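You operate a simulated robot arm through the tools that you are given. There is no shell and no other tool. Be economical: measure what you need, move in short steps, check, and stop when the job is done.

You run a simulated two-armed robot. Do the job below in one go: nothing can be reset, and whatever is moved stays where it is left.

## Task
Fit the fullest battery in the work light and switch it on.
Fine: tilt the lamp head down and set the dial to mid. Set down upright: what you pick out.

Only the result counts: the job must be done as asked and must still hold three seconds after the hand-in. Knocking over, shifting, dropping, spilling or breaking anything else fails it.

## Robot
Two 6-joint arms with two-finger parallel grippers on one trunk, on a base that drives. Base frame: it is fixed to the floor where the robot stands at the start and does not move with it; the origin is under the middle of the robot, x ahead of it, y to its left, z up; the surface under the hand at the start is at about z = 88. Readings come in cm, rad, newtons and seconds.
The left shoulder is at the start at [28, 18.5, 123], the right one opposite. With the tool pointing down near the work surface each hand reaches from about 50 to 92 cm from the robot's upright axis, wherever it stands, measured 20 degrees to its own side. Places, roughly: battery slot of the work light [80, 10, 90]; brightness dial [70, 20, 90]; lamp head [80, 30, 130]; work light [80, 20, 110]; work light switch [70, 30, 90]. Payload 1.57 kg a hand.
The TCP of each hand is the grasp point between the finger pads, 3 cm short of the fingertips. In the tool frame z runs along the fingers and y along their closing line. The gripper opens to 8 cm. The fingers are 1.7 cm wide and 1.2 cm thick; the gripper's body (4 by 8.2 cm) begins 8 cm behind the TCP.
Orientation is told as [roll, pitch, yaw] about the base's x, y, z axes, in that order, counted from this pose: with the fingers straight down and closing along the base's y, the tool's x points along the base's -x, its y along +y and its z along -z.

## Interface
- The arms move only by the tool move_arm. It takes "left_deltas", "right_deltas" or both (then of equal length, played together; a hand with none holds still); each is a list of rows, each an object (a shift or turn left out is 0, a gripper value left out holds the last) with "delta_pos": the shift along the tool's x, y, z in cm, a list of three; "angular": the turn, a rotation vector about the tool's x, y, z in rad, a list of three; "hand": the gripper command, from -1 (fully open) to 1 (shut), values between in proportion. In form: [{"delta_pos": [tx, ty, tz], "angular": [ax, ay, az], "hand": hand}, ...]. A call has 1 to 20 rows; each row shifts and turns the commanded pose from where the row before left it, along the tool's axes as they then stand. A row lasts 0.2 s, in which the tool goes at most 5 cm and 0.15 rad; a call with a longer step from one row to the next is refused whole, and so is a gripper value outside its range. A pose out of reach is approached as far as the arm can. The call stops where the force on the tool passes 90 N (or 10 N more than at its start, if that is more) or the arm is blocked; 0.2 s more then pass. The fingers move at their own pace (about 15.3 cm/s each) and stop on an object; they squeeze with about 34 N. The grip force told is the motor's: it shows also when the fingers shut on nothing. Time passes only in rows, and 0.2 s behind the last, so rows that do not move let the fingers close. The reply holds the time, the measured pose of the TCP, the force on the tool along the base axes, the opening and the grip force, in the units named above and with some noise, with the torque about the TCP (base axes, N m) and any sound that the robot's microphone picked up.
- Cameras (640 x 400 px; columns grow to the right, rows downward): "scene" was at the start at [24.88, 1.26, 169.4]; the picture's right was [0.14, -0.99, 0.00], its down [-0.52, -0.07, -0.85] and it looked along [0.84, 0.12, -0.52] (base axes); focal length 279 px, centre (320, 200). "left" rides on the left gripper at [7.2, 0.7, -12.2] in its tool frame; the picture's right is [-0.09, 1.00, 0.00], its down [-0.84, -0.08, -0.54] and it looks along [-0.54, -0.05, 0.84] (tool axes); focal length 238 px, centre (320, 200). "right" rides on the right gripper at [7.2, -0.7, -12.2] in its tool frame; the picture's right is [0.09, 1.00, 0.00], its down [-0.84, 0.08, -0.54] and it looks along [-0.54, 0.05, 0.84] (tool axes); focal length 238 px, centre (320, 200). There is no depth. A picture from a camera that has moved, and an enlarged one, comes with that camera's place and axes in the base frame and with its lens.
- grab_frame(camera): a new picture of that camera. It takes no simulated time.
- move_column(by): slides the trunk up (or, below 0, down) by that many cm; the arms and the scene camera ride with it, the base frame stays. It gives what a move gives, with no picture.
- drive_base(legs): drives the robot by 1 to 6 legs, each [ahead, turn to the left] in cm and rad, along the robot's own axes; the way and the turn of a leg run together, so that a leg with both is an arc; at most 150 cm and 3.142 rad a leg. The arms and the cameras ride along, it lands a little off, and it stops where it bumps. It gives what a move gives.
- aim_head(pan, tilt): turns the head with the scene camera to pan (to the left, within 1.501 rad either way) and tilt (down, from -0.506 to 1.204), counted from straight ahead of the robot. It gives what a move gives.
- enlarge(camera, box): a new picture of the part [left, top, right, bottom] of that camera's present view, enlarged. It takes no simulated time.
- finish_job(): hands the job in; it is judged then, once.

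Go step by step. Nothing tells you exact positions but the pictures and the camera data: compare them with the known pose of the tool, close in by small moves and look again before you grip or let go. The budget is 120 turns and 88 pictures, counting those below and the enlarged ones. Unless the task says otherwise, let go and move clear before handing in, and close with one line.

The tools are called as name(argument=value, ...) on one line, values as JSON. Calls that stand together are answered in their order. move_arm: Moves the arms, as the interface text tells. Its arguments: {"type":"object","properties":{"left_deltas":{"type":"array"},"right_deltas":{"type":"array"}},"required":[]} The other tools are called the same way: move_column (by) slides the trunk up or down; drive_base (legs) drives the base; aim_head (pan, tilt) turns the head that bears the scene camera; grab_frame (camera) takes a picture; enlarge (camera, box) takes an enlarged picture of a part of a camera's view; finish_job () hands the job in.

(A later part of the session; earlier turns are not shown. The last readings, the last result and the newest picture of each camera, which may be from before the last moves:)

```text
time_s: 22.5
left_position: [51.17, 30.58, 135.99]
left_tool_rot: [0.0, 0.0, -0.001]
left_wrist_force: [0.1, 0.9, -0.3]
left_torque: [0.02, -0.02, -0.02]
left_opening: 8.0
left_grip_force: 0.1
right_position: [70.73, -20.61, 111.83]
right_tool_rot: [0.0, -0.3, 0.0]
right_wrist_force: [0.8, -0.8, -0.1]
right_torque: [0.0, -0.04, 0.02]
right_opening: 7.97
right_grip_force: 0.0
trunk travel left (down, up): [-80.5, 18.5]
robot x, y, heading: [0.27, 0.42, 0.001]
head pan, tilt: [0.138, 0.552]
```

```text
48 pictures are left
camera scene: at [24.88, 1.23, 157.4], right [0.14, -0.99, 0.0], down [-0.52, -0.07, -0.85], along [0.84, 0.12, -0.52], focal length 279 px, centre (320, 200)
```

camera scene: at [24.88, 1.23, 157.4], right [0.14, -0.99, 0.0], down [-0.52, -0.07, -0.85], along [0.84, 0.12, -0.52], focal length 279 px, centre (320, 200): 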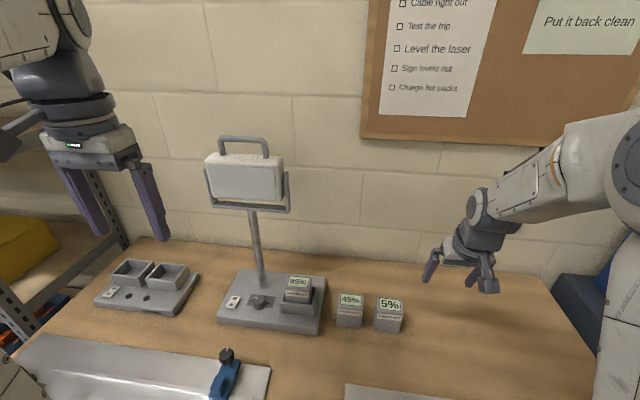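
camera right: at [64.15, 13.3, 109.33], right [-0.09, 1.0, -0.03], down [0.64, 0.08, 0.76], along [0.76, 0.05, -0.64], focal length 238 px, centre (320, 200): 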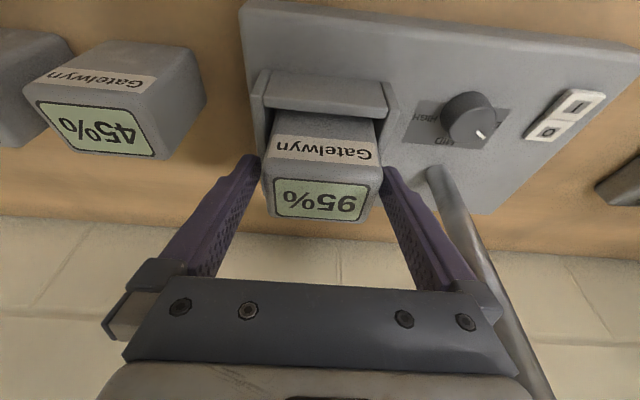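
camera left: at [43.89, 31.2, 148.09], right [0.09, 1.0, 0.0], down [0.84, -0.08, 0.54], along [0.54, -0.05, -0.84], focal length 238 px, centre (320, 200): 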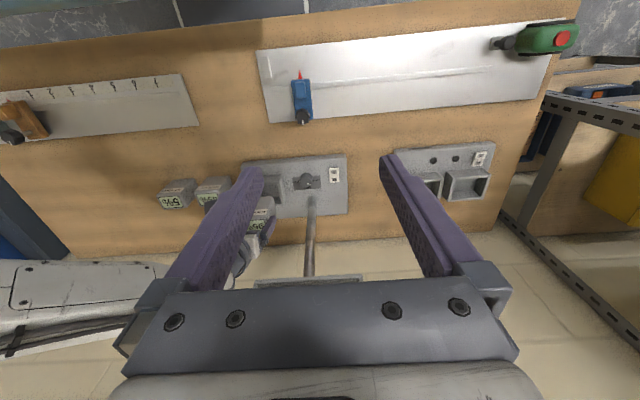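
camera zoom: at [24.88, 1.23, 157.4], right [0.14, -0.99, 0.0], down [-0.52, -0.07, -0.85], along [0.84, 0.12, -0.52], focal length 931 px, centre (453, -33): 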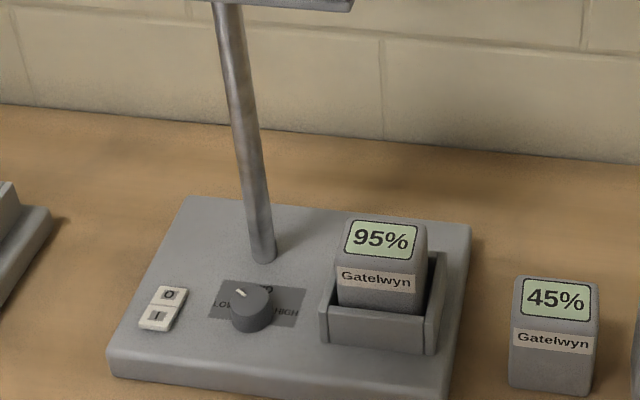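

The 95 % battery is seated upright in the slot. Next is the left hand: I'll lean it back the same way and bring it above the dial.

move_arm(left_deltas=[{"angular": [0, -0.15, 0], "hand": -0.3}, {"angular": [0, -0.15, 0]}, {"delta_pos": [-1.41, -0.62, 3.69]}, {"delta_pos": [-1.41, -0.62, 3.69]}, {"delta_pos": [-1.41, -0.62, 3.69]}, {"delta_pos": [-1.41, -0.62, 3.69]}, {"delta_pos": [-1.41, -0.62, 3.69]}, {"delta_pos": [-1.41, -0.62, 3.69]}, {"delta_pos": [-1.41, -0.62, 3.69]}, {"delta_pos": [-1.41, -0.62, 3.69]}, {"delta_pos": [-1.41, -0.62, 3.69]}, {}])

grab_frame(camera="left")

enlarge(camera="left", box=[260, 40, 420, 140])

grab_frame(camera="scene")

```text
time_s: 25.1
left_position: [74.55, 26.13, 108.31]
left_tool_rot: [0.0, -0.3, 0.0]
left_wrist_force: [-0.7, 0.0, -0.6]
left_torque: [0.0, 0.03, 0.04]
left_opening: 5.2
left_grip_force: 0.0
left hand out of reach, approached as far as the arm can: row 2
right_position: [70.95, -20.49, 111.84]
right_tool_rot: [0.0, -0.301, 0.0]
right_wrist_force: [0.0, -0.2, -0.5]
right_torque: [0.01, 0.05, 0.01]
right_opening: 8.01
right_grip_force: 0.1
trunk travel left (down, up): [-80.5, 18.5]
robot x, y, heading: [0.49, -0.08, -0.003]
head pan, tilt: [0.138, 0.552]
```

```text
47 pictures are left
camera left: at [64.02, 26.72, 117.76], right [0.09, 1.0, 0.03], down [0.64, -0.08, 0.76], along [0.76, -0.05, -0.64], focal length 238 px, centre (320, 200)
```

left: 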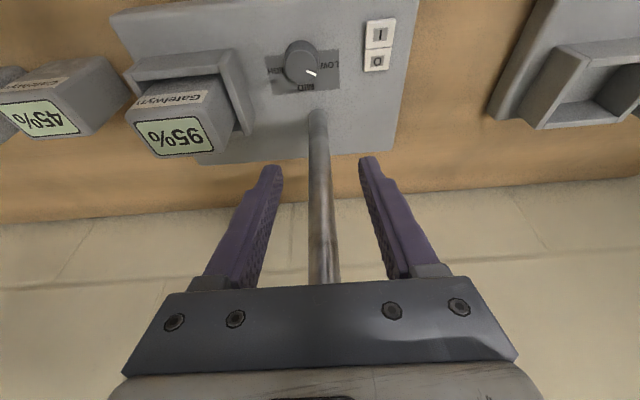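

```text
4.00 times, centred on (340, 90) of left
camera zoom: at [64.02, 26.72, 117.76], right [0.09, 1.0, 0.03], down [0.64, -0.08, 0.76], along [0.76, -0.05, -0.64], focal length 953 px, centre (240, 640)
```

zoom: 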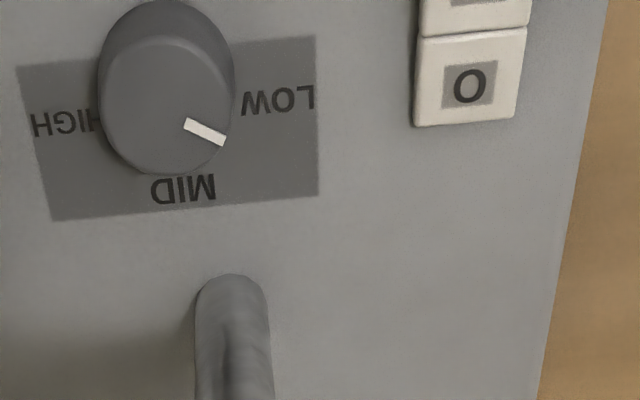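

```text
45 pictures are left
camera scene: at [24.92, 1.25, 157.39], right [0.14, -0.99, 0.0], down [-0.52, -0.07, -0.85], along [0.84, 0.12, -0.52], focal length 279 px, centre (320, 200)
```

scene: 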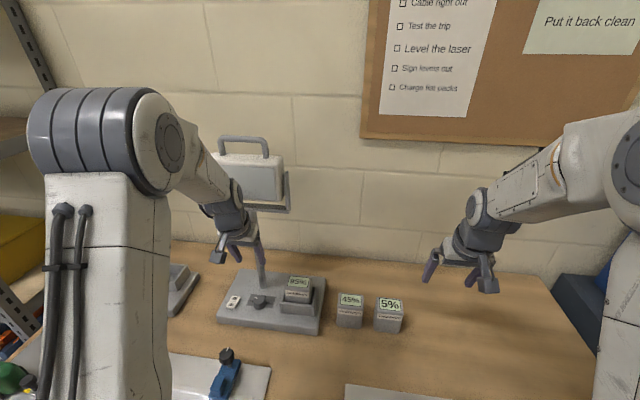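

The dial points between LOW and MID, and from the robot MID lies straight away. The knob is at about (72, 24.7) with its top near z 95.8. I'll move the fingers just above it and look.

move_arm(left_deltas=[{"delta_pos": [2.22, -0.65, 3.13]}, {"delta_pos": [2.22, -0.65, 3.13]}, {}])

grab_frame(camera="left")

enlarge(camera="scene", box=[200, 200, 320, 330])

```text
time_s: 25.9
left_position: [72.03, 24.9, 100.87]
left_tool_rot: [0.001, -0.302, -0.001]
left_wrist_force: [0.0, 0.8, -1.1]
left_torque: [0.0, 0.01, -0.04]
left_opening: 5.23
left_grip_force: 0.0
right_position: [70.73, -20.57, 111.89]
right_tool_rot: [0.001, -0.3, -0.002]
right_wrist_force: [0.7, 0.1, -0.5]
right_torque: [-0.01, 0.03, 0.03]
right_opening: 7.98
right_grip_force: 0.0
trunk travel left (down, up): [-80.5, 18.5]
robot x, y, heading: [-0.01, -0.1, -0.001]
head pan, tilt: [0.138, 0.552]
```

```text
44 pictures are left
camera left: at [61.59, 25.49, 110.4], right [0.09, 1.0, 0.03], down [0.64, -0.08, 0.76], along [0.76, -0.05, -0.64], focal length 238 px, centre (320, 200)
```

left: 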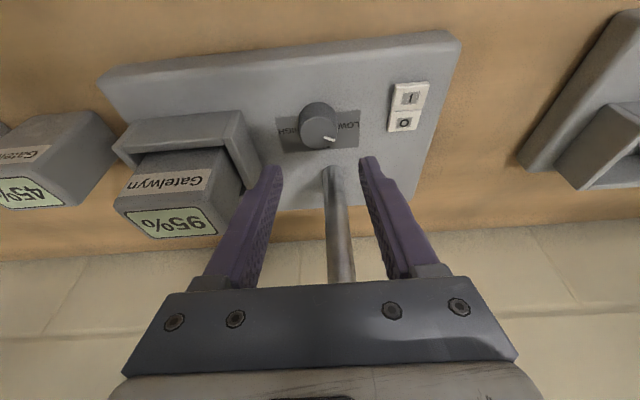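

```text
3.08 times, centred on (260, 265) of scene
camera zoom: at [24.91, 1.25, 157.39], right [0.14, -0.99, 0.0], down [-0.52, -0.07, -0.85], along [0.84, 0.12, -0.52], focal length 860 px, centre (505, 0)
```

zoom: 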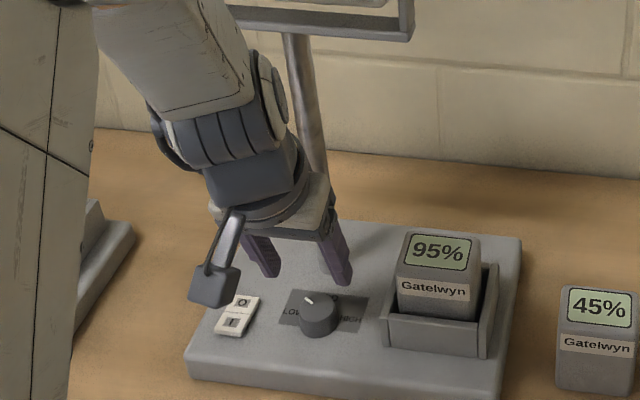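

I'll zoom on the knob to pin its centre.

enlarge(camera="left", box=[270, 80, 370, 160])

enlarge(camera="scene", box=[230, 280, 290, 320])

```text
5.00 times, centred on (320, 120) of left
camera zoom: at [61.59, 25.49, 110.4], right [0.09, 1.0, 0.03], down [0.64, -0.08, 0.76], along [0.76, -0.05, -0.64], focal length 1192 px, centre (320, 600)
```

zoom: 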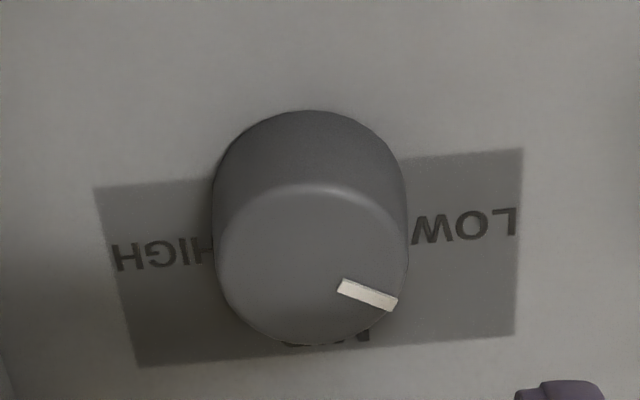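

```text
10.00 times, centred on (260, 300) of scene
camera zoom: at [24.91, 1.25, 157.39], right [0.14, -0.99, 0.0], down [-0.52, -0.07, -0.85], along [0.84, 0.12, -0.52], focal length 2794 px, centre (920, -800)
```

zoom: 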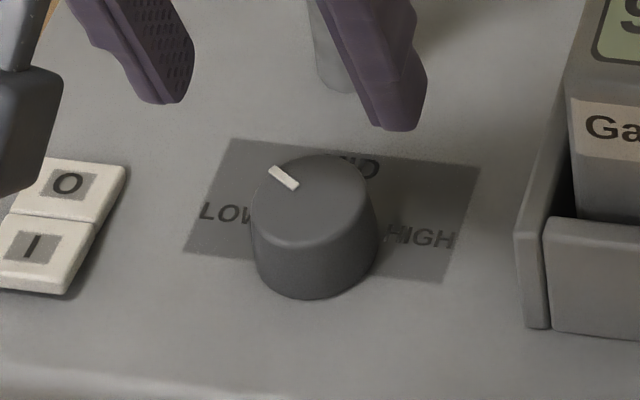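

All views agree on the knob top at (72.85, 24.85, 93.8), about 3.1 cm across. The pointer is about 60° from MID on the LOW side. I'll lower the fingers around it.

move_arm(left_deltas=[{"delta_pos": [0.46, 0, 1.63]}, {"delta_pos": [0.46, 0, 1.63]}, {"delta_pos": [0.46, 0, 1.62]}, {}])

grab_frame(camera="left")

enlarge(camera="scene", box=[220, 250, 310, 320])

```text
time_s: 26.9
left_position: [72.31, 24.9, 95.97]
left_tool_rot: [-0.001, -0.301, -0.001]
left_wrist_force: [-0.2, 0.5, -0.5]
left_torque: [-0.01, 0.01, 0.01]
left_opening: 5.21
left_grip_force: 0.0
right_position: [70.72, -20.54, 111.82]
right_tool_rot: [-0.001, -0.299, 0.0]
right_wrist_force: [0.0, -0.3, -0.2]
right_torque: [0.0, 0.02, 0.0]
right_opening: 8.0
right_grip_force: 0.1
trunk travel left (down, up): [-80.5, 18.5]
robot x, y, heading: [-0.24, -0.22, 0.001]
head pan, tilt: [0.138, 0.552]
```

```text
40 pictures are left
camera left: at [61.79, 25.48, 105.34], right [0.09, 1.0, 0.03], down [0.64, -0.08, 0.77], along [0.76, -0.05, -0.64], focal length 238 px, centre (320, 200)
```

left: 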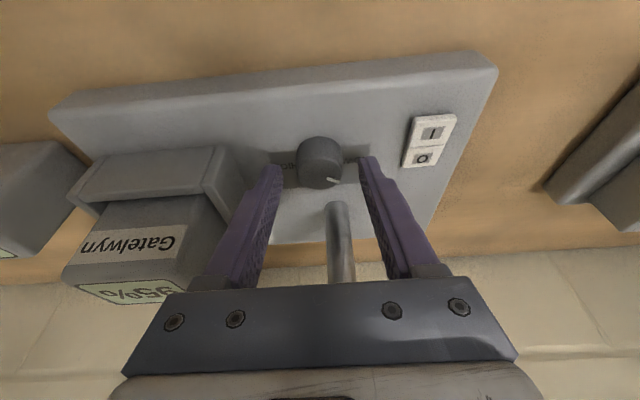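

```text
5.71 times, centred on (265, 285) of scene
camera zoom: at [24.89, 1.26, 157.39], right [0.14, -0.99, 0.0], down [-0.52, -0.07, -0.85], along [0.84, 0.12, -0.52], focal length 1596 px, centre (634, -286)
```

zoom: 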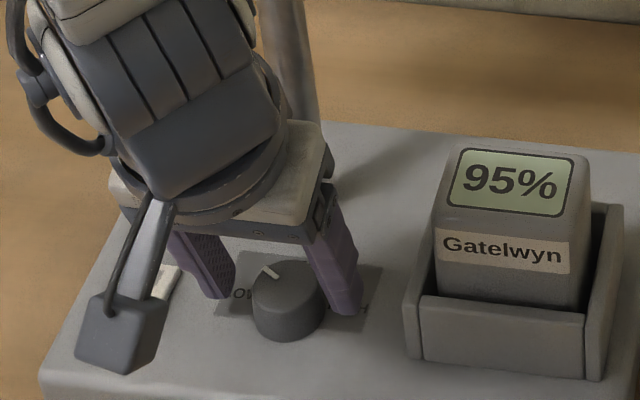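

The fingers are about 0.4 cm too far past the knob's axis. I'll shift back slightly and close on it.

move_arm(left_deltas=[{"delta_pos": [0.44, 0, 0.07]}, {"hand": 0.0}, {"hand": 0.3}, {"hand": 1}, {}])

grab_frame(camera="left")

```text
time_s: 28.1
left_position: [71.79, 24.86, 95.72]
left_tool_rot: [0.001, -0.3, 0.0]
left_wrist_force: [-0.6, 0.5, -1.1]
left_torque: [0.01, -0.03, 0.01]
left_opening: 3.15
left_grip_force: 40.1
right_position: [70.86, -20.52, 111.84]
right_tool_rot: [0.0, -0.3, 0.0]
right_wrist_force: [0.2, -1.0, -0.3]
right_torque: [0.01, 0.02, 0.02]
right_opening: 7.99
right_grip_force: 0.1
trunk travel left (down, up): [-80.5, 18.5]
robot x, y, heading: [-0.04, 0.25, -0.004]
head pan, tilt: [0.138, 0.552]
```

```text
38 pictures are left
camera left: at [61.32, 25.46, 105.18], right [0.09, 1.0, 0.03], down [0.64, -0.08, 0.76], along [0.76, -0.05, -0.64], focal length 238 px, centre (320, 200)
```

left: 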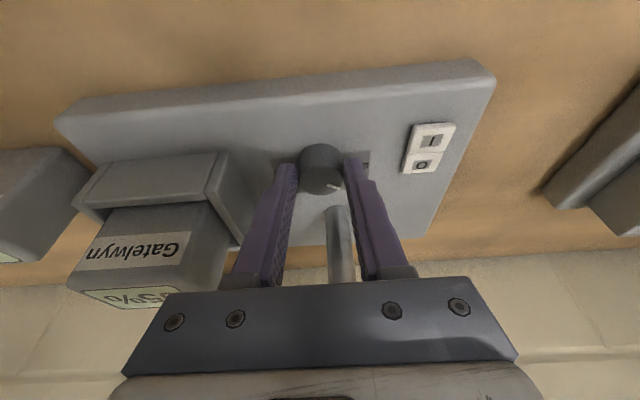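

The knob is gripped with no side load. I'll turn it clockwise (seen from above) about its own axis, 0.75 rad first.

move_arm(left_deltas=[{"delta_pos": [0, 0.13, 0], "angular": [0.0443, 0, 0.143]}, {"delta_pos": [0, 0.13, 0], "angular": [0.0443, 0, 0.143]}, {"delta_pos": [0, 0.13, 0], "angular": [0.0443, 0, 0.143]}, {"delta_pos": [0, 0.13, 0], "angular": [0.0443, 0, 0.143]}, {"delta_pos": [0, 0.13, 0], "angular": [0.0443, 0, 0.143]}, {}])

grab_frame(camera="left")

enlarge(camera="scene", box=[220, 250, 310, 320])

```text
time_s: 29.5
left_position: [72.19, 25.76, 95.91]
left_tool_rot: [0.005, -0.3, -0.749]
left_wrist_force: [4.6, 18.5, -4.3]
left_torque: [0.29, -0.23, 0.17]
left_opening: 3.18
left_grip_force: 39.9
right_position: [70.94, -20.42, 111.85]
right_tool_rot: [0.0, -0.301, 0.0]
right_wrist_force: [0.7, 0.9, -0.1]
right_torque: [-0.02, 0.0, -0.02]
right_opening: 8.01
right_grip_force: 0.1
trunk travel left (down, up): [-80.5, 18.5]
robot x, y, heading: [0.19, 0.03, 0.004]
head pan, tilt: [0.138, 0.552]
```

```text
37 pictures are left
camera left: at [64.87, 33.27, 105.18], right [0.74, 0.67, 0.03], down [0.41, -0.49, 0.77], along [0.53, -0.55, -0.64], focal length 238 px, centre (320, 200)
```

left: 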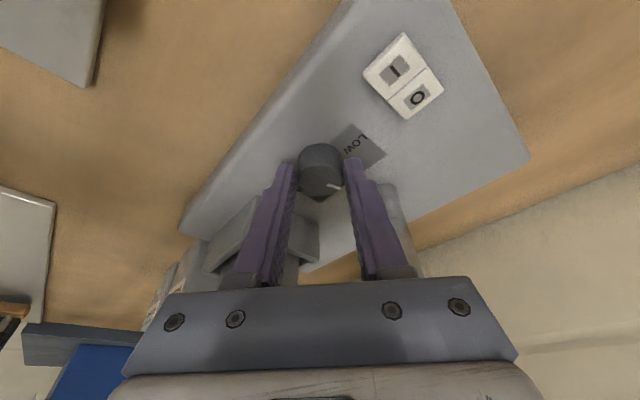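

```text
5.71 times, centred on (265, 285) of scene
camera zoom: at [24.93, 1.38, 157.39], right [0.14, -0.99, 0.0], down [-0.52, -0.07, -0.85], along [0.84, 0.12, -0.52], focal length 1596 px, centre (634, -286)
```

zoom: 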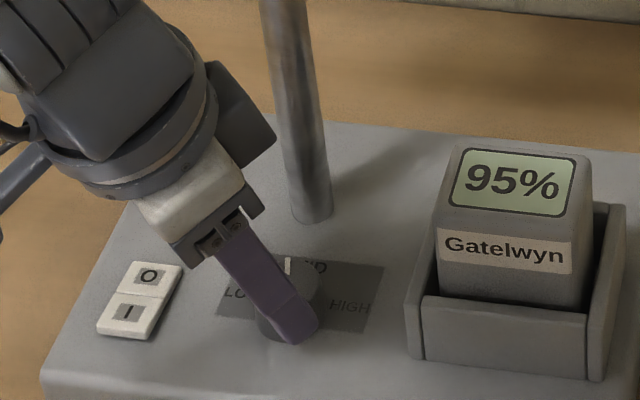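

The pointer is now close to MID and the lamp has not moved. I'll finish with about 0.17 rad more and relieve the small side force.

move_arm(left_deltas=[{"delta_pos": [0.04, 0.23, 0], "angular": [0.0251, 0, 0.0812]}, {"delta_pos": [0.04, 0.23, 0], "angular": [0.0251, 0, 0.0812]}, {}, {}])

enlarge(camera="scene", box=[230, 280, 290, 320])

enlarge(camera="left", box=[270, 100, 400, 220])

```text
time_s: 30.5
left_position: [72.31, 25.92, 95.74]
left_tool_rot: [0.001, -0.301, -0.919]
left_wrist_force: [-3.8, 13.1, 8.4]
left_torque: [0.73, 0.31, 0.06]
left_opening: 3.2
left_grip_force: 40.2
right_position: [70.85, -20.53, 112.0]
right_tool_rot: [0.0, -0.3, 0.001]
right_wrist_force: [0.1, -0.5, -0.3]
right_torque: [0.02, 0.03, -0.01]
right_opening: 8.0
right_grip_force: 0.1
trunk travel left (down, up): [-80.5, 18.5]
robot x, y, heading: [-0.24, 0.02, 0.003]
head pan, tilt: [0.138, 0.552]
```

```text
10.00 times, centred on (260, 300) of scene
camera zoom: at [24.83, 1.33, 157.42], right [0.14, -0.99, 0.0], down [-0.52, -0.07, -0.85], along [0.84, 0.12, -0.52], focal length 2794 px, centre (920, -800)
```

zoom: 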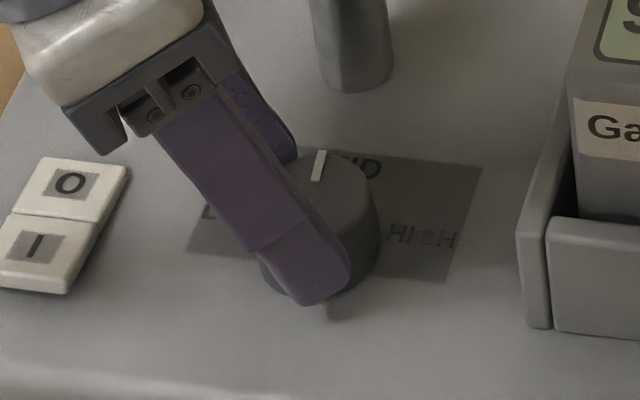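

```text
3.33 times, centred on (335, 160) of left
camera zoom: at [66.48, 34.58, 105.18], right [0.84, 0.53, 0.03], down [0.33, -0.55, 0.77], along [0.42, -0.64, -0.64], focal length 794 px, centre (270, 333)
```

zoom: 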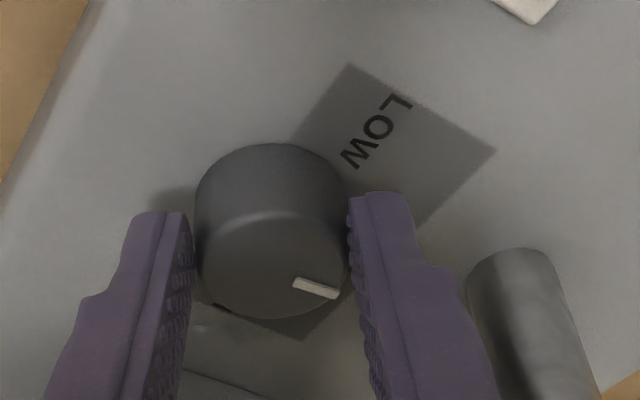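

The pointer is still about 6–8° short of MID toward LOW. One small further turn, then I'll look again.

move_arm(left_deltas=[{"delta_pos": [0.05, 0.2, 0], "angular": [0.0355, 0, 0.1146]}, {}, {}])

enlarge(camera="scene", box=[230, 280, 290, 320])

enlarge(camera="left", box=[270, 100, 400, 220])

```text
time_s: 31.3
left_position: [72.46, 25.97, 95.78]
left_tool_rot: [-0.002, -0.303, -1.037]
left_wrist_force: [-4.0, 6.1, 12.3]
left_torque: [-0.06, 0.11, 0.01]
left_opening: 3.19
left_grip_force: 40.7
right_position: [70.75, -20.59, 111.9]
right_tool_rot: [0.0, -0.3, 0.0]
right_wrist_force: [-0.3, 0.8, -0.1]
right_torque: [0.01, 0.01, 0.02]
right_opening: 8.01
right_grip_force: 0.0
trunk travel left (down, up): [-80.5, 18.5]
robot x, y, heading: [0.1, 0.19, -0.005]
head pan, tilt: [0.138, 0.552]
```

```text
10.00 times, centred on (260, 300) of scene
camera zoom: at [24.81, 1.29, 157.42], right [0.14, -0.99, 0.0], down [-0.52, -0.07, -0.85], along [0.84, 0.12, -0.52], focal length 2794 px, centre (920, -800)
```

zoom: 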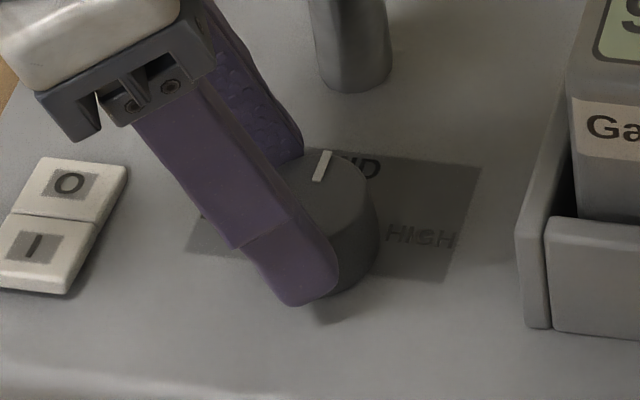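

```text
3.33 times, centred on (335, 160) of left
camera zoom: at [67.71, 35.32, 105.18], right [0.9, 0.43, 0.03], down [0.26, -0.59, 0.77], along [0.34, -0.68, -0.64], focal length 794 px, centre (270, 333)
```

zoom: 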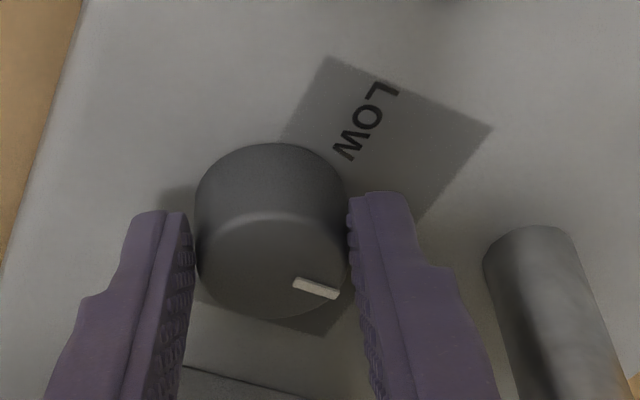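

The pointer is on MID within a degree or two. I'll open and lift off along the finger axis.

move_arm(left_deltas=[{"hand": 0.1}, {"hand": -0.3}, {}, {"delta_pos": [0, 0, -1.5]}, {"delta_pos": [0, 0, -3]}, {"delta_pos": [0, 0, -3]}, {}])

enlarge(camera="scene", box=[220, 250, 340, 330])

grab_frame(camera="left")

```text
time_s: 32.9
left_position: [71.37, 27.94, 102.88]
left_tool_rot: [-0.001, -0.299, -1.039]
left_wrist_force: [-0.4, 0.5, -0.4]
left_torque: [0.01, -0.02, 0.05]
left_opening: 5.18
left_grip_force: 0.1
right_position: [70.89, -20.51, 111.81]
right_tool_rot: [0.002, -0.3, 0.0]
right_wrist_force: [0.5, 0.3, -0.7]
right_torque: [0.01, -0.05, 0.04]
right_opening: 7.99
right_grip_force: 0.1
trunk travel left (down, up): [-80.5, 18.5]
robot x, y, heading: [0.01, -0.17, 0.001]
head pan, tilt: [0.138, 0.552]
```

```text
5.00 times, centred on (280, 290) of scene
camera zoom: at [24.86, 1.27, 157.4], right [0.14, -0.99, 0.0], down [-0.52, -0.07, -0.85], along [0.84, 0.12, -0.52], focal length 1397 px, centre (520, -250)
```

zoom: 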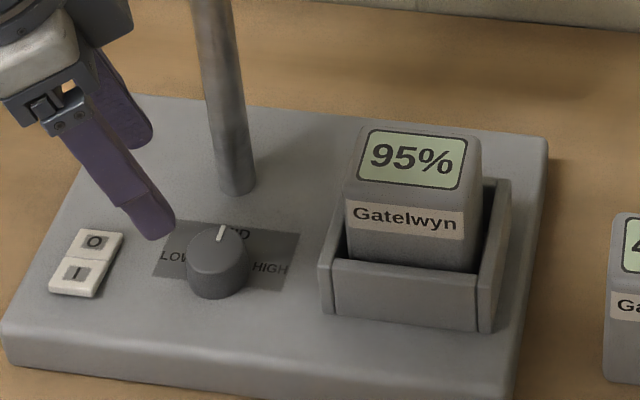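

```text
30 pictures are left
camera left: at [66.67, 37.16, 112.34], right [0.9, 0.43, 0.03], down [0.26, -0.59, 0.77], along [0.34, -0.68, -0.64], focal length 238 px, centre (320, 200)
```

left: 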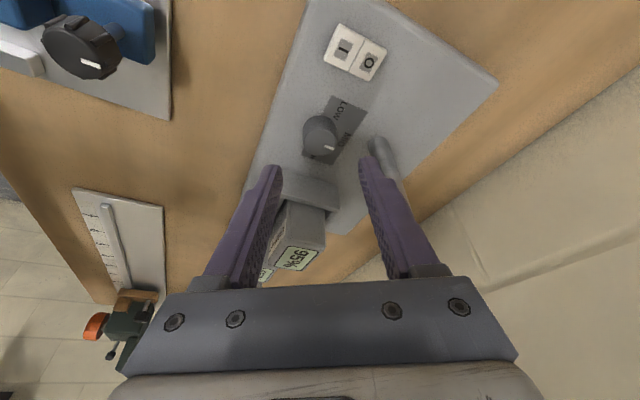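

The dial reads MID and the battery is in place. Now the switch: its "I" half is at about (71.2, 32.5, 92.7). I'll turn the hand back, close the fingers and hover above it.

move_arm(left_deltas=[{"angular": [-0.0439, 0, -0.1418]}, {"angular": [-0.0439, 0, -0.1418]}, {"angular": [-0.0439, 0, -0.1418]}, {"angular": [-0.0439, 0, -0.1418]}, {"angular": [-0.0439, 0, -0.1418]}, {"angular": [-0.0439, 0, -0.1418]}, {"angular": [-0.0439, 0, -0.1418]}, {"delta_pos": [0.7, 2.25, 1.35], "hand": 1}, {"delta_pos": [0.7, 2.25, 1.35]}, {}, {}])

grab_frame(camera="left")

enlarge(camera="scene", box=[190, 240, 310, 330])

```text
time_s: 35.3
left_position: [70.95, 32.59, 99.97]
left_tool_rot: [0.0, -0.301, 0.0]
left_wrist_force: [0.1, -0.1, 0.5]
left_torque: [0.04, 0.01, -0.01]
left_opening: 0.02
left_grip_force: 21.2
right_position: [70.91, -20.49, 111.93]
right_tool_rot: [0.0, -0.299, -0.001]
right_wrist_force: [-0.1, 0.1, 0.2]
right_torque: [0.02, 0.03, -0.01]
right_opening: 8.02
right_grip_force: 0.0
trunk travel left (down, up): [-80.5, 18.5]
robot x, y, heading: [0.18, -0.18, 0.003]
head pan, tilt: [0.138, 0.552]
```

```text
29 pictures are left
camera left: at [60.45, 33.03, 109.32], right [0.09, 1.0, 0.03], down [0.64, -0.08, 0.77], along [0.76, -0.05, -0.64], focal length 238 px, centre (320, 200)
```

left: 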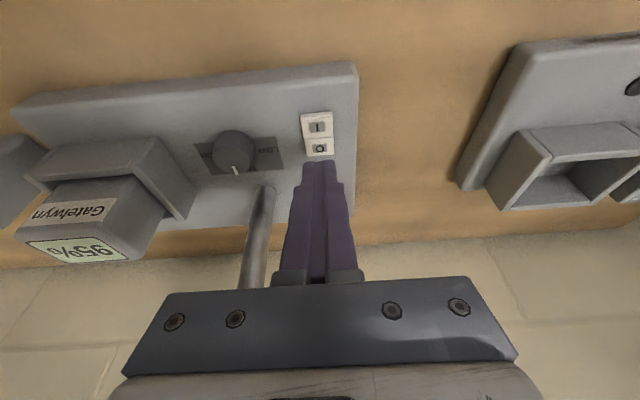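

```text
4.44 times, centred on (250, 285) of scene
camera zoom: at [24.88, 1.27, 157.4], right [0.14, -0.99, 0.0], down [-0.52, -0.07, -0.85], along [0.84, 0.12, -0.52], focal length 1242 px, centre (631, -178)
```

zoom: 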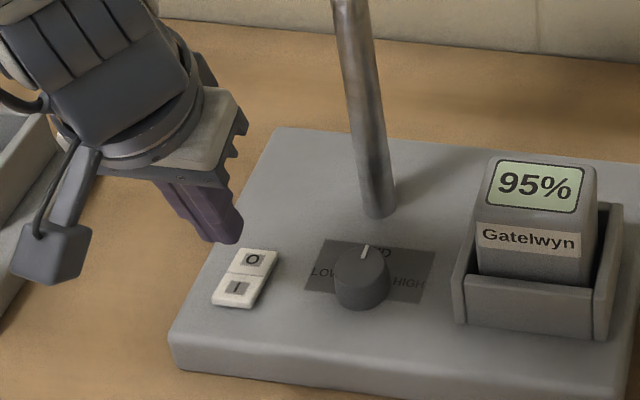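

The fingertip is lined up in y with the "I" half. I'll go down close, then press in tiny steps.

move_arm(left_deltas=[{"delta_pos": [0.65, -0.2, 1.68]}, {"delta_pos": [0.65, 0, 1.68]}, {"delta_pos": [0.044, 0, 0.143]}, {"delta_pos": [0.044, 0, 0.143]}, {"delta_pos": [0.044, 0, 0.143]}, {}])

enlarge(camera="scene", box=[200, 260, 280, 320])

```text
time_s: 36.7
left_position: [70.6, 32.34, 95.77]
left_tool_rot: [0.0, -0.3, 0.001]
left_wrist_force: [-0.1, 0.4, 0.3]
left_torque: [-0.02, -0.01, 0.03]
left_opening: 0.02
left_grip_force: 21.0
right_position: [70.79, -20.51, 111.89]
right_tool_rot: [0.0, -0.3, -0.001]
right_wrist_force: [0.1, -0.2, -1.0]
right_torque: [0.02, 0.01, -0.01]
right_opening: 8.02
right_grip_force: 0.1
trunk travel left (down, up): [-80.5, 18.5]
robot x, y, heading: [0.0, -0.13, 0.001]
head pan, tilt: [0.138, 0.552]
```

```text
6.67 times, centred on (240, 290) of scene
camera zoom: at [24.89, 1.28, 157.4], right [0.14, -0.99, 0.0], down [-0.52, -0.07, -0.85], along [0.84, 0.12, -0.52], focal length 1862 px, centre (853, -400)
```

zoom: 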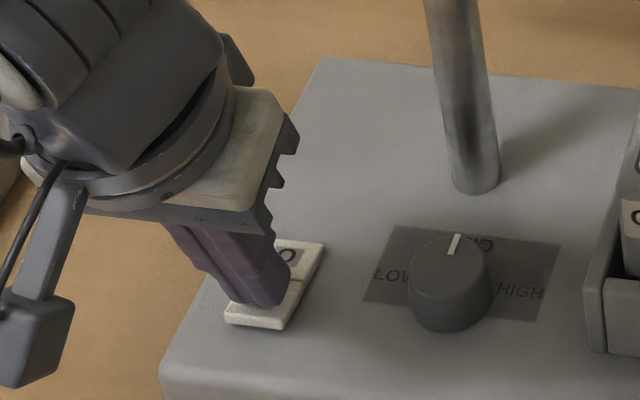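

The tip is right over "I". Pressing on slowly.

move_arm(left_deltas=[{"delta_pos": [0.035, 0, 0.115]}, {"delta_pos": [0.035, 0, 0.115]}, {"delta_pos": [0.035, 0, 0.115]}, {"delta_pos": [0.035, 0, 0.115]}, {}])

```text
time_s: 37.9
left_position: [70.62, 32.21, 95.24]
left_tool_rot: [0.001, -0.301, 0.0]
left_wrist_force: [0.7, 0.1, 0.5]
left_torque: [-0.01, 0.02, -0.04]
left_opening: 0.01
left_grip_force: 21.8
right_position: [70.86, -20.49, 111.9]
right_tool_rot: [0.0, -0.301, -0.001]
right_wrist_force: [0.3, 0.1, -0.6]
right_torque: [0.01, 0.03, 0.01]
right_opening: 8.0
right_grip_force: 0.0
trunk travel left (down, up): [-80.5, 18.5]
robot x, y, heading: [-0.02, 0.29, -0.002]
head pan, tilt: [0.138, 0.552]
```

move_arm(left_deltas=[{"delta_pos": [0.035, 0, 0.115]}, {"delta_pos": [0.035, 0, 0.115]}, {"delta_pos": [0.035, 0, 0.115]}, {}])

enlarge(camera="scene", box=[200, 260, 280, 320])

```text
time_s: 38.9
left_position: [70.61, 32.26, 95.19]
left_tool_rot: [0.002, -0.305, 0.0]
left_wrist_force: [-2.1, 1.0, 19.9]
left_torque: [0.05, 0.06, 0.06]
left_opening: 0.0
left_grip_force: 21.4
right_position: [70.73, -20.64, 111.97]
right_tool_rot: [0.0, -0.3, -0.001]
right_wrist_force: [-0.6, 0.0, -0.3]
right_torque: [0.03, -0.04, 0.02]
right_opening: 8.02
right_grip_force: 0.1
trunk travel left (down, up): [-80.5, 18.5]
robot x, y, heading: [-0.08, -0.41, 0.003]
head pan, tilt: [0.138, 0.552]
```

```text
6.67 times, centred on (240, 290) of scene
camera zoom: at [24.78, 1.24, 157.44], right [0.14, -0.99, 0.0], down [-0.52, -0.07, -0.85], along [0.84, 0.12, -0.52], focal length 1862 px, centre (853, -400)
```

zoom: 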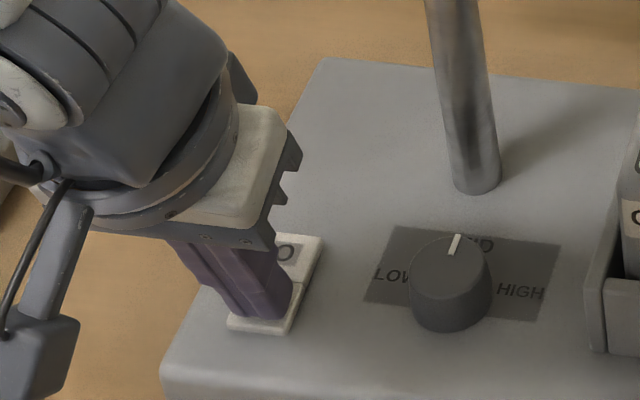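

Contact at about 20 N. I'll press a little harder and check for a click and light.

move_arm(left_deltas=[{"delta_pos": [0.04, 0, 0.14]}, {"delta_pos": [0.04, 0, 0.14]}, {}])

grab_frame(camera="scene")

```text
time_s: 39.7
left_position: [70.72, 32.18, 95.09]
left_tool_rot: [0.004, -0.308, -0.001]
left_wrist_force: [-13.9, 3.7, 53.2]
left_torque: [0.11, 0.39, 0.11]
left_opening: 0.01
left_grip_force: 20.9
right_position: [70.6, -20.5, 112.02]
right_tool_rot: [0.0, -0.302, 0.001]
right_wrist_force: [0.1, 0.2, -0.2]
right_torque: [-0.02, -0.01, 0.01]
right_opening: 8.0
right_grip_force: 0.1
trunk travel left (down, up): [-80.5, 18.5]
robot x, y, heading: [-0.42, -0.28, -0.0]
head pan, tilt: [0.138, 0.552]
```

```text
25 pictures are left
camera scene: at [24.57, 1.19, 157.49], right [0.14, -0.99, 0.0], down [-0.52, -0.07, -0.85], along [0.84, 0.12, -0.52], focal length 279 px, centre (320, 200)
```

scene: 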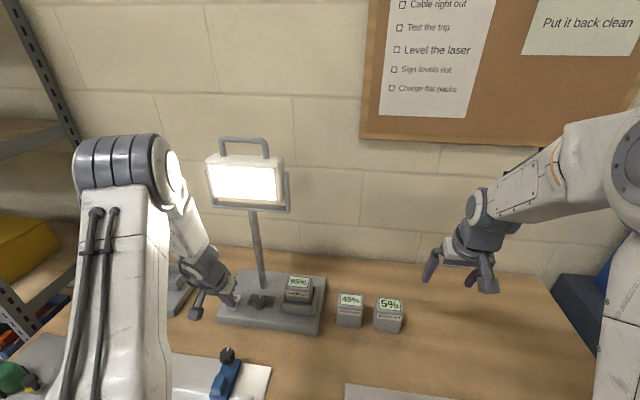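

The light is on. I'll lift straight off, back the left hand away, straighten it and raise the trunk to work at the lamp head.

move_arm(left_deltas=[{"delta_pos": [-0.3, 0, -0.95]}, {"delta_pos": [-0.89, 0, -2.86]}, {"delta_pos": [-0.89, 0, -2.86]}, {"delta_pos": [4.46, 0, -1.38]}, {"delta_pos": [4.46, 0, -1.38]}, {"delta_pos": [4.46, 0, -1.38]}, {"angular": [0, 0.15, 0]}, {"angular": [0, 0.15, 0]}, {}])

move_column(by=16)

enlarge(camera="scene", box=[180, 160, 340, 370])

```text
time_s: 41.7
left_position: [56.93, 31.79, 101.7]
left_tool_rot: [-0.022, -0.073, -0.004]
left_wrist_force: [0.6, 0.2, -0.8]
left_torque: [0.02, 0.03, -0.01]
left_opening: 0.02
left_grip_force: 21.1
left hand out of reach, approached as far as the arm can: row 7
right_position: [70.85, -20.49, 111.88]
right_tool_rot: [0.001, -0.3, 0.001]
right_wrist_force: [0.0, -0.1, 0.3]
right_torque: [-0.02, 0.0, -0.02]
right_opening: 8.02
right_grip_force: 0.1
trunk travel left (down, up): [-80.5, 18.5]
robot x, y, heading: [-0.19, 0.23, -0.004]
head pan, tilt: [0.138, 0.552]
```

```text
time_s: 43.5
left_position: [56.83, 31.64, 117.74]
left_tool_rot: [-0.022, -0.073, -0.005]
left_wrist_force: [-0.1, 0.0, 0.4]
left_torque: [0.0, -0.01, -0.02]
left_opening: 0.02
left_grip_force: 21.5
right_position: [70.96, -20.46, 127.86]
right_tool_rot: [-0.001, -0.301, -0.001]
right_wrist_force: [0.2, -0.4, 0.8]
right_torque: [-0.02, 0.0, 0.02]
right_opening: 7.99
right_grip_force: 0.1
trunk travel left (down, up): [-96.5, 2.5]
robot x, y, heading: [0.03, 0.16, 0.004]
head pan, tilt: [0.138, 0.552]
```

```text
1.90 times, centred on (260, 265) of scene
camera zoom: at [24.9, 1.28, 173.39], right [0.14, -0.99, 0.0], down [-0.52, -0.07, -0.85], along [0.84, 0.12, -0.52], focal length 532 px, centre (434, 76)
```

zoom: 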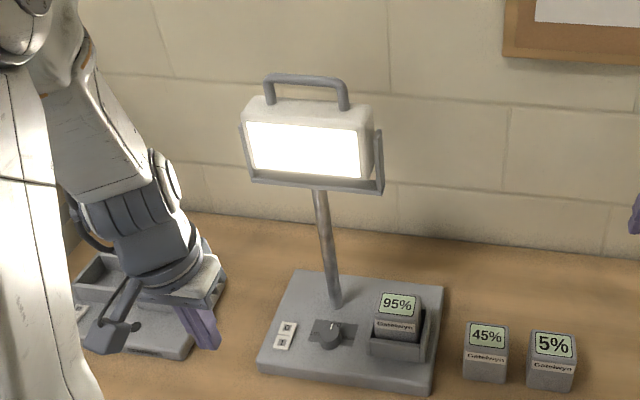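

The light stays on. The handle bar triangulates to (80.65, 25.75, 136.65). I'll raise the left hand in front of the lamp and straighten it.

move_arm(left_deltas=[{"delta_pos": [0, 0, -4.3]}, {"delta_pos": [0, 0, -4.3]}, {"delta_pos": [0, 0, -4.3]}, {"delta_pos": [0, 0, -4.3]}, {"delta_pos": [0, 0, -4.3]}, {"delta_pos": [0, 0, -4.3], "angular": [0, 0.073, 0]}, {}])

```text
time_s: 45.1
left_position: [54.94, 32.34, 143.57]
left_tool_rot: [-0.021, -0.002, -0.005]
left_wrist_force: [0.3, -0.2, -0.1]
left_torque: [0.0, -0.01, 0.02]
left_opening: 0.0
left_grip_force: 21.3
right_position: [70.86, -20.5, 127.81]
right_tool_rot: [0.001, -0.301, -0.002]
right_wrist_force: [-0.3, 0.1, 0.5]
right_torque: [0.01, -0.03, -0.02]
right_opening: 7.99
right_grip_force: 0.1
trunk travel left (down, up): [-96.5, 2.5]
robot x, y, heading: [0.01, 0.5, 0.004]
head pan, tilt: [0.138, 0.552]
```

Upright now. I'll approach to x ≈ 70 above handle height and look.

move_arm(left_deltas=[{"delta_pos": [-3.75, -1.65, -0.4], "angular": [0.021, 0, 0]}, {"delta_pos": [-3.75, -1.65, -0.4]}, {"delta_pos": [-3.75, -1.65, -0.4]}, {"delta_pos": [-3.75, -1.65, -0.4]}, {}])

grab_frame(camera="left")

enlarge(camera="scene", box=[180, 110, 340, 250])

```text
time_s: 46.3
left_position: [70.13, 25.91, 145.23]
left_tool_rot: [-0.041, -0.002, -0.007]
left_wrist_force: [0.1, 0.5, 0.3]
left_torque: [0.0, 0.02, 0.03]
left_opening: 0.0
left_grip_force: 21.4
right_position: [70.96, -20.48, 127.86]
right_tool_rot: [-0.002, -0.301, 0.001]
right_wrist_force: [0.1, 0.6, 0.2]
right_torque: [-0.02, 0.01, 0.0]
right_opening: 7.99
right_grip_force: 0.1
trunk travel left (down, up): [-96.5, 2.5]
robot x, y, heading: [0.14, 0.23, 0.006]
head pan, tilt: [0.138, 0.552]
```

```text
23 pictures are left
camera left: at [62.83, 27.09, 157.42], right [0.1, 0.99, -0.04], down [0.84, -0.06, 0.55], along [0.54, -0.09, -0.84], focal length 238 px, centre (320, 200)
```

left: 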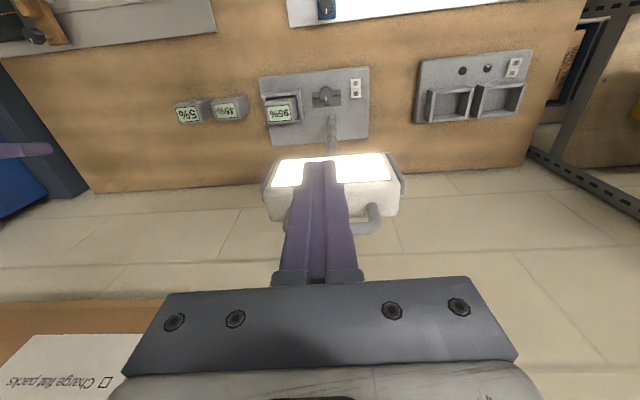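

```text
2.86 times, centred on (260, 180) of scene
camera zoom: at [24.91, 1.26, 173.39], right [0.14, -0.99, 0.0], down [-0.52, -0.07, -0.85], along [0.84, 0.12, -0.52], focal length 798 px, centre (491, 257)
```

zoom: 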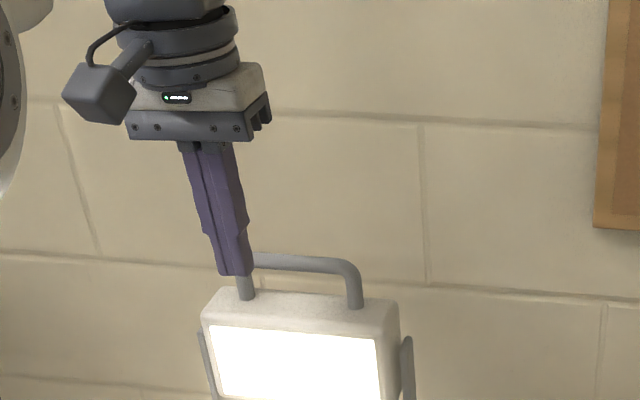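

The handle is where expected. I'll correct the small roll and pass over it to a point just behind the bar.

move_arm(left_deltas=[{"delta_pos": [-4.37, -0.05, 0.3], "angular": [-0.041, 0, 0]}, {"delta_pos": [-4.37, -0.05, 0.3]}, {"delta_pos": [-4.37, -0.05, 0.3]}, {}, {}])

enlarge(camera="scene", box=[180, 90, 340, 230])

grab_frame(camera="left")

```text
time_s: 47.5
left_position: [81.89, 25.8, 144.51]
left_tool_rot: [-0.002, -0.001, -0.007]
left_wrist_force: [-0.2, -0.2, 0.0]
left_torque: [-0.01, 0.0, 0.03]
left_opening: 0.01
left_grip_force: 21.1
left hand out of reach, approached as far as the arm can: row 3
right_position: [70.83, -20.47, 127.92]
right_tool_rot: [0.0, -0.299, -0.001]
right_wrist_force: [-0.1, 0.2, -0.8]
right_torque: [0.0, -0.03, -0.02]
right_opening: 7.97
right_grip_force: 0.0
trunk travel left (down, up): [-96.5, 2.5]
robot x, y, heading: [0.31, -0.07, 0.001]
head pan, tilt: [0.138, 0.552]
```

```text
2.86 times, centred on (260, 160) of scene
camera zoom: at [24.81, 1.27, 173.41], right [0.14, -0.99, 0.0], down [-0.52, -0.07, -0.85], along [0.84, 0.12, -0.52], focal length 798 px, centre (491, 314)
```

zoom: 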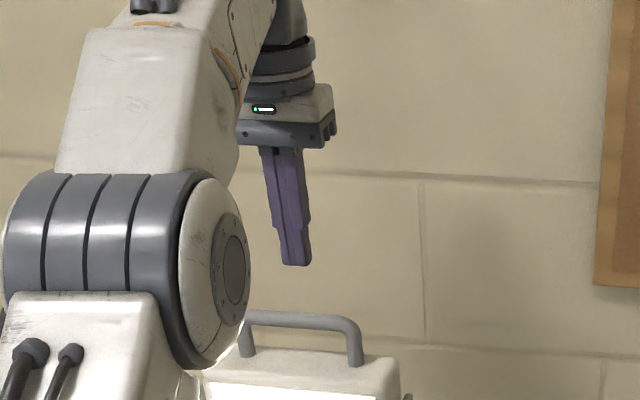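

```text
20 pictures are left
camera left: at [74.6, 26.33, 156.67], right [0.1, 1.0, 0.0], down [0.84, -0.08, 0.54], along [0.54, -0.05, -0.84], focal length 238 px, centre (320, 200)
```

left: 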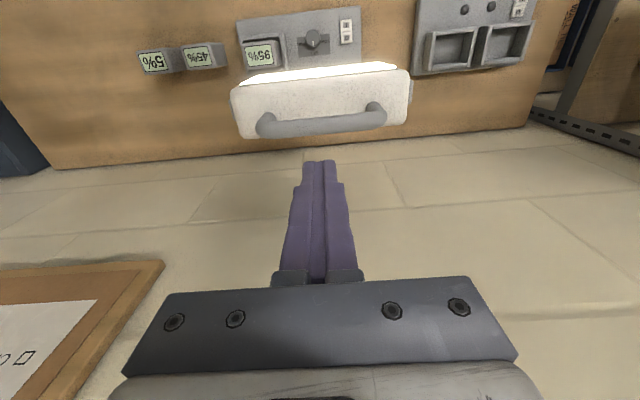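

The bar is at x ≈ 80.2, near my reach limit with an upright hand. I'll lean the hand back 0.3 rad so the fingers hook over the bar from above and behind.

move_arm(left_deltas=[{"angular": [0, -0.15, 0]}, {"angular": [0, -0.15, 0]}, {}])

```text
time_s: 48.3
left_position: [81.91, 25.59, 144.44]
left_tool_rot: [-0.002, -0.303, -0.004]
left_wrist_force: [-1.3, 0.5, 0.3]
left_torque: [0.01, -0.01, 0.01]
left_opening: 0.01
left_grip_force: 21.1
right_position: [70.86, -20.53, 127.83]
right_tool_rot: [0.0, -0.301, -0.001]
right_wrist_force: [-0.8, 0.6, -0.1]
right_torque: [0.06, -0.02, -0.03]
right_opening: 7.99
right_grip_force: 0.1
trunk travel left (down, up): [-96.5, 2.5]
robot x, y, heading: [-0.07, -0.04, -0.003]
head pan, tilt: [0.138, 0.552]
```

Now straight down behind the bar, then a look.

move_arm(left_deltas=[{"delta_pos": [0.53, 0.05, 1.82]}, {"delta_pos": [0.53, 0.05, 1.82]}, {"delta_pos": [0.53, 0.05, 1.82]}, {}])

grab_frame(camera="left")

enlarge(camera="scene", box=[180, 110, 340, 250])

```text
time_s: 49.3
left_position: [81.89, 25.64, 138.88]
left_tool_rot: [-0.002, -0.302, -0.007]
left_wrist_force: [-0.3, -0.2, 0.5]
left_torque: [0.0, 0.01, 0.0]
left_opening: 0.0
left_grip_force: 21.1
right_position: [70.91, -20.44, 127.88]
right_tool_rot: [-0.001, -0.299, 0.002]
right_wrist_force: [-0.5, -0.3, -0.1]
right_torque: [-0.02, 0.01, 0.0]
right_opening: 8.0
right_grip_force: 0.1
trunk travel left (down, up): [-96.5, 2.5]
robot x, y, heading: [0.3, -0.01, 0.005]
head pan, tilt: [0.138, 0.552]
```

```text
19 pictures are left
camera left: at [71.39, 26.22, 148.23], right [0.09, 1.0, 0.03], down [0.64, -0.08, 0.77], along [0.76, -0.06, -0.64], focal length 238 px, centre (320, 200)
```

left: 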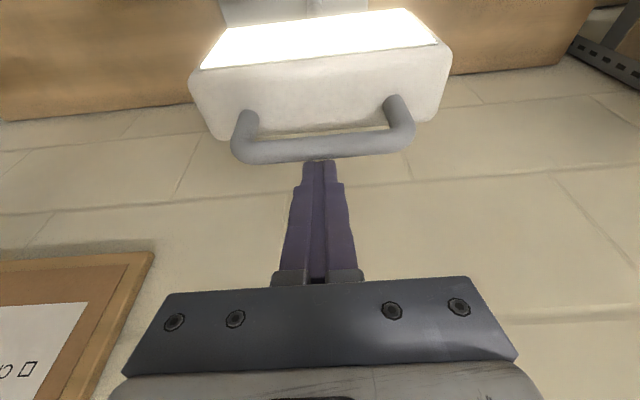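

```text
2.86 times, centred on (260, 180) of scene
camera zoom: at [24.89, 1.28, 173.4], right [0.14, -0.99, 0.0], down [-0.52, -0.07, -0.85], along [0.84, 0.12, -0.52], focal length 798 px, centre (491, 257)
```

zoom: 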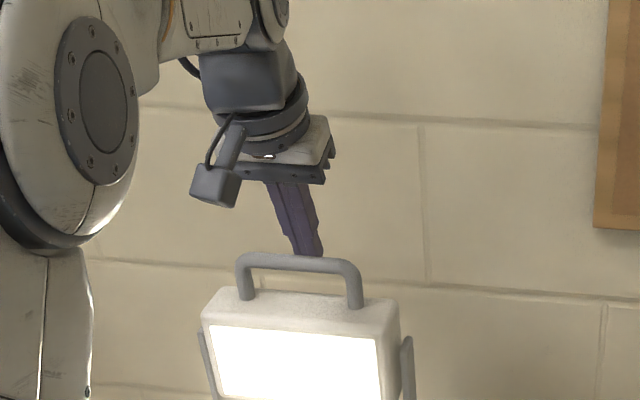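

The tip is just behind the bar. I'll go 1 cm lower for a firm hook and begin pulling toward the robot gently.

move_arm(left_deltas=[{"delta_pos": [0.3, 0, 0.955]}, {"delta_pos": [0.478, 0, -0.148]}, {"delta_pos": [0.478, 0, -0.148]}, {"delta_pos": [0.478, 0, -0.148]}, {"delta_pos": [0.478, 0, -0.148]}, {}])

enlarge(camera="scene", box=[180, 110, 380, 370])

```text
time_s: 50.7
left_position: [79.91, 25.74, 137.86]
left_tool_rot: [-0.001, -0.298, -0.006]
left_wrist_force: [0.6, -0.5, -0.2]
left_torque: [-0.03, -0.02, 0.0]
left_opening: 0.0
left_grip_force: 21.6
right_position: [70.82, -20.53, 127.99]
right_tool_rot: [0.0, -0.299, 0.0]
right_wrist_force: [0.2, -0.5, 0.1]
right_torque: [0.01, 0.0, 0.04]
right_opening: 8.02
right_grip_force: 0.0
trunk travel left (down, up): [-96.5, 2.5]
robot x, y, heading: [-0.41, 0.26, 0.003]
head pan, tilt: [0.138, 0.552]
```

```text
1.54 times, centred on (280, 240) of scene
camera zoom: at [24.88, 1.28, 173.4], right [0.14, -0.99, 0.0], down [-0.52, -0.07, -0.85], along [0.84, 0.12, -0.52], focal length 430 px, centre (382, 138)
```

zoom: 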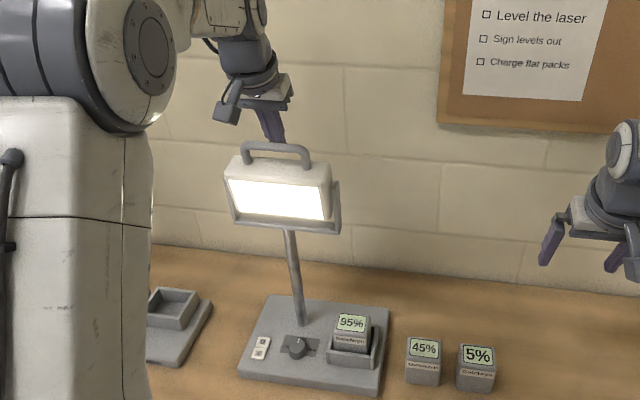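

There's hardly any resistance and the lamp base hasn't moved. I'll continue along the arc.

move_arm(left_deltas=[{"delta_pos": [0.5, 0, -0.06]}, {"delta_pos": [0.5, 0, -0.06]}, {"delta_pos": [0.52, 0, 0]}, {"delta_pos": [0.52, 0, 0]}, {"delta_pos": [0.53, 0, 0.05]}, {"delta_pos": [0.53, 0, 0.05]}, {"delta_pos": [0.53, 0, 0.05]}, {}])

enlarge(camera="scene", box=[180, 110, 380, 370])

grab_frame(camera="left")

```text
time_s: 52.5
left_position: [76.53, 25.48, 136.75]
left_tool_rot: [-0.003, -0.301, -0.005]
left_wrist_force: [0.6, -0.2, -0.7]
left_torque: [0.01, 0.03, 0.0]
left_opening: 0.01
left_grip_force: 21.6
right_position: [70.88, -20.49, 127.85]
right_tool_rot: [-0.001, -0.3, 0.001]
right_wrist_force: [-0.1, -0.2, -0.9]
right_torque: [0.0, 0.02, 0.0]
right_opening: 7.98
right_grip_force: 0.1
trunk travel left (down, up): [-96.5, 2.5]
robot x, y, heading: [0.05, 0.0, 0.003]
head pan, tilt: [0.138, 0.552]
```

```text
1.54 times, centred on (280, 240) of scene
camera zoom: at [24.89, 1.28, 173.39], right [0.14, -0.99, 0.0], down [-0.52, -0.07, -0.85], along [0.84, 0.12, -0.52], focal length 430 px, centre (382, 138)
```

zoom: 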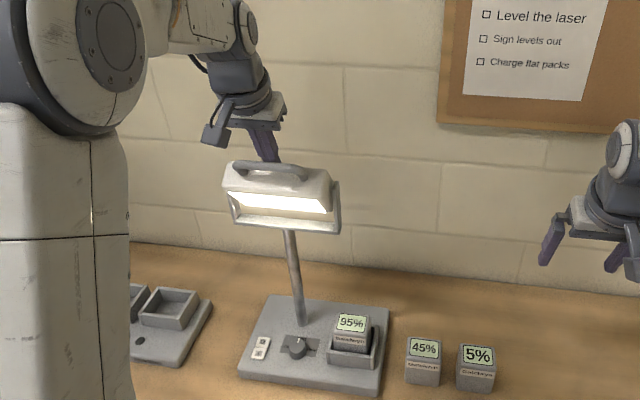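

```text
15 pictures are left
camera left: at [65.94, 26.25, 146.19], right [0.09, 1.0, 0.03], down [0.64, -0.08, 0.77], along [0.76, -0.06, -0.64], focal length 238 px, centre (320, 200)
```

left: 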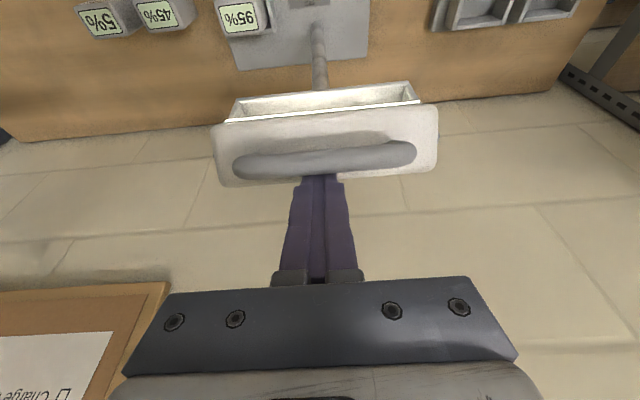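

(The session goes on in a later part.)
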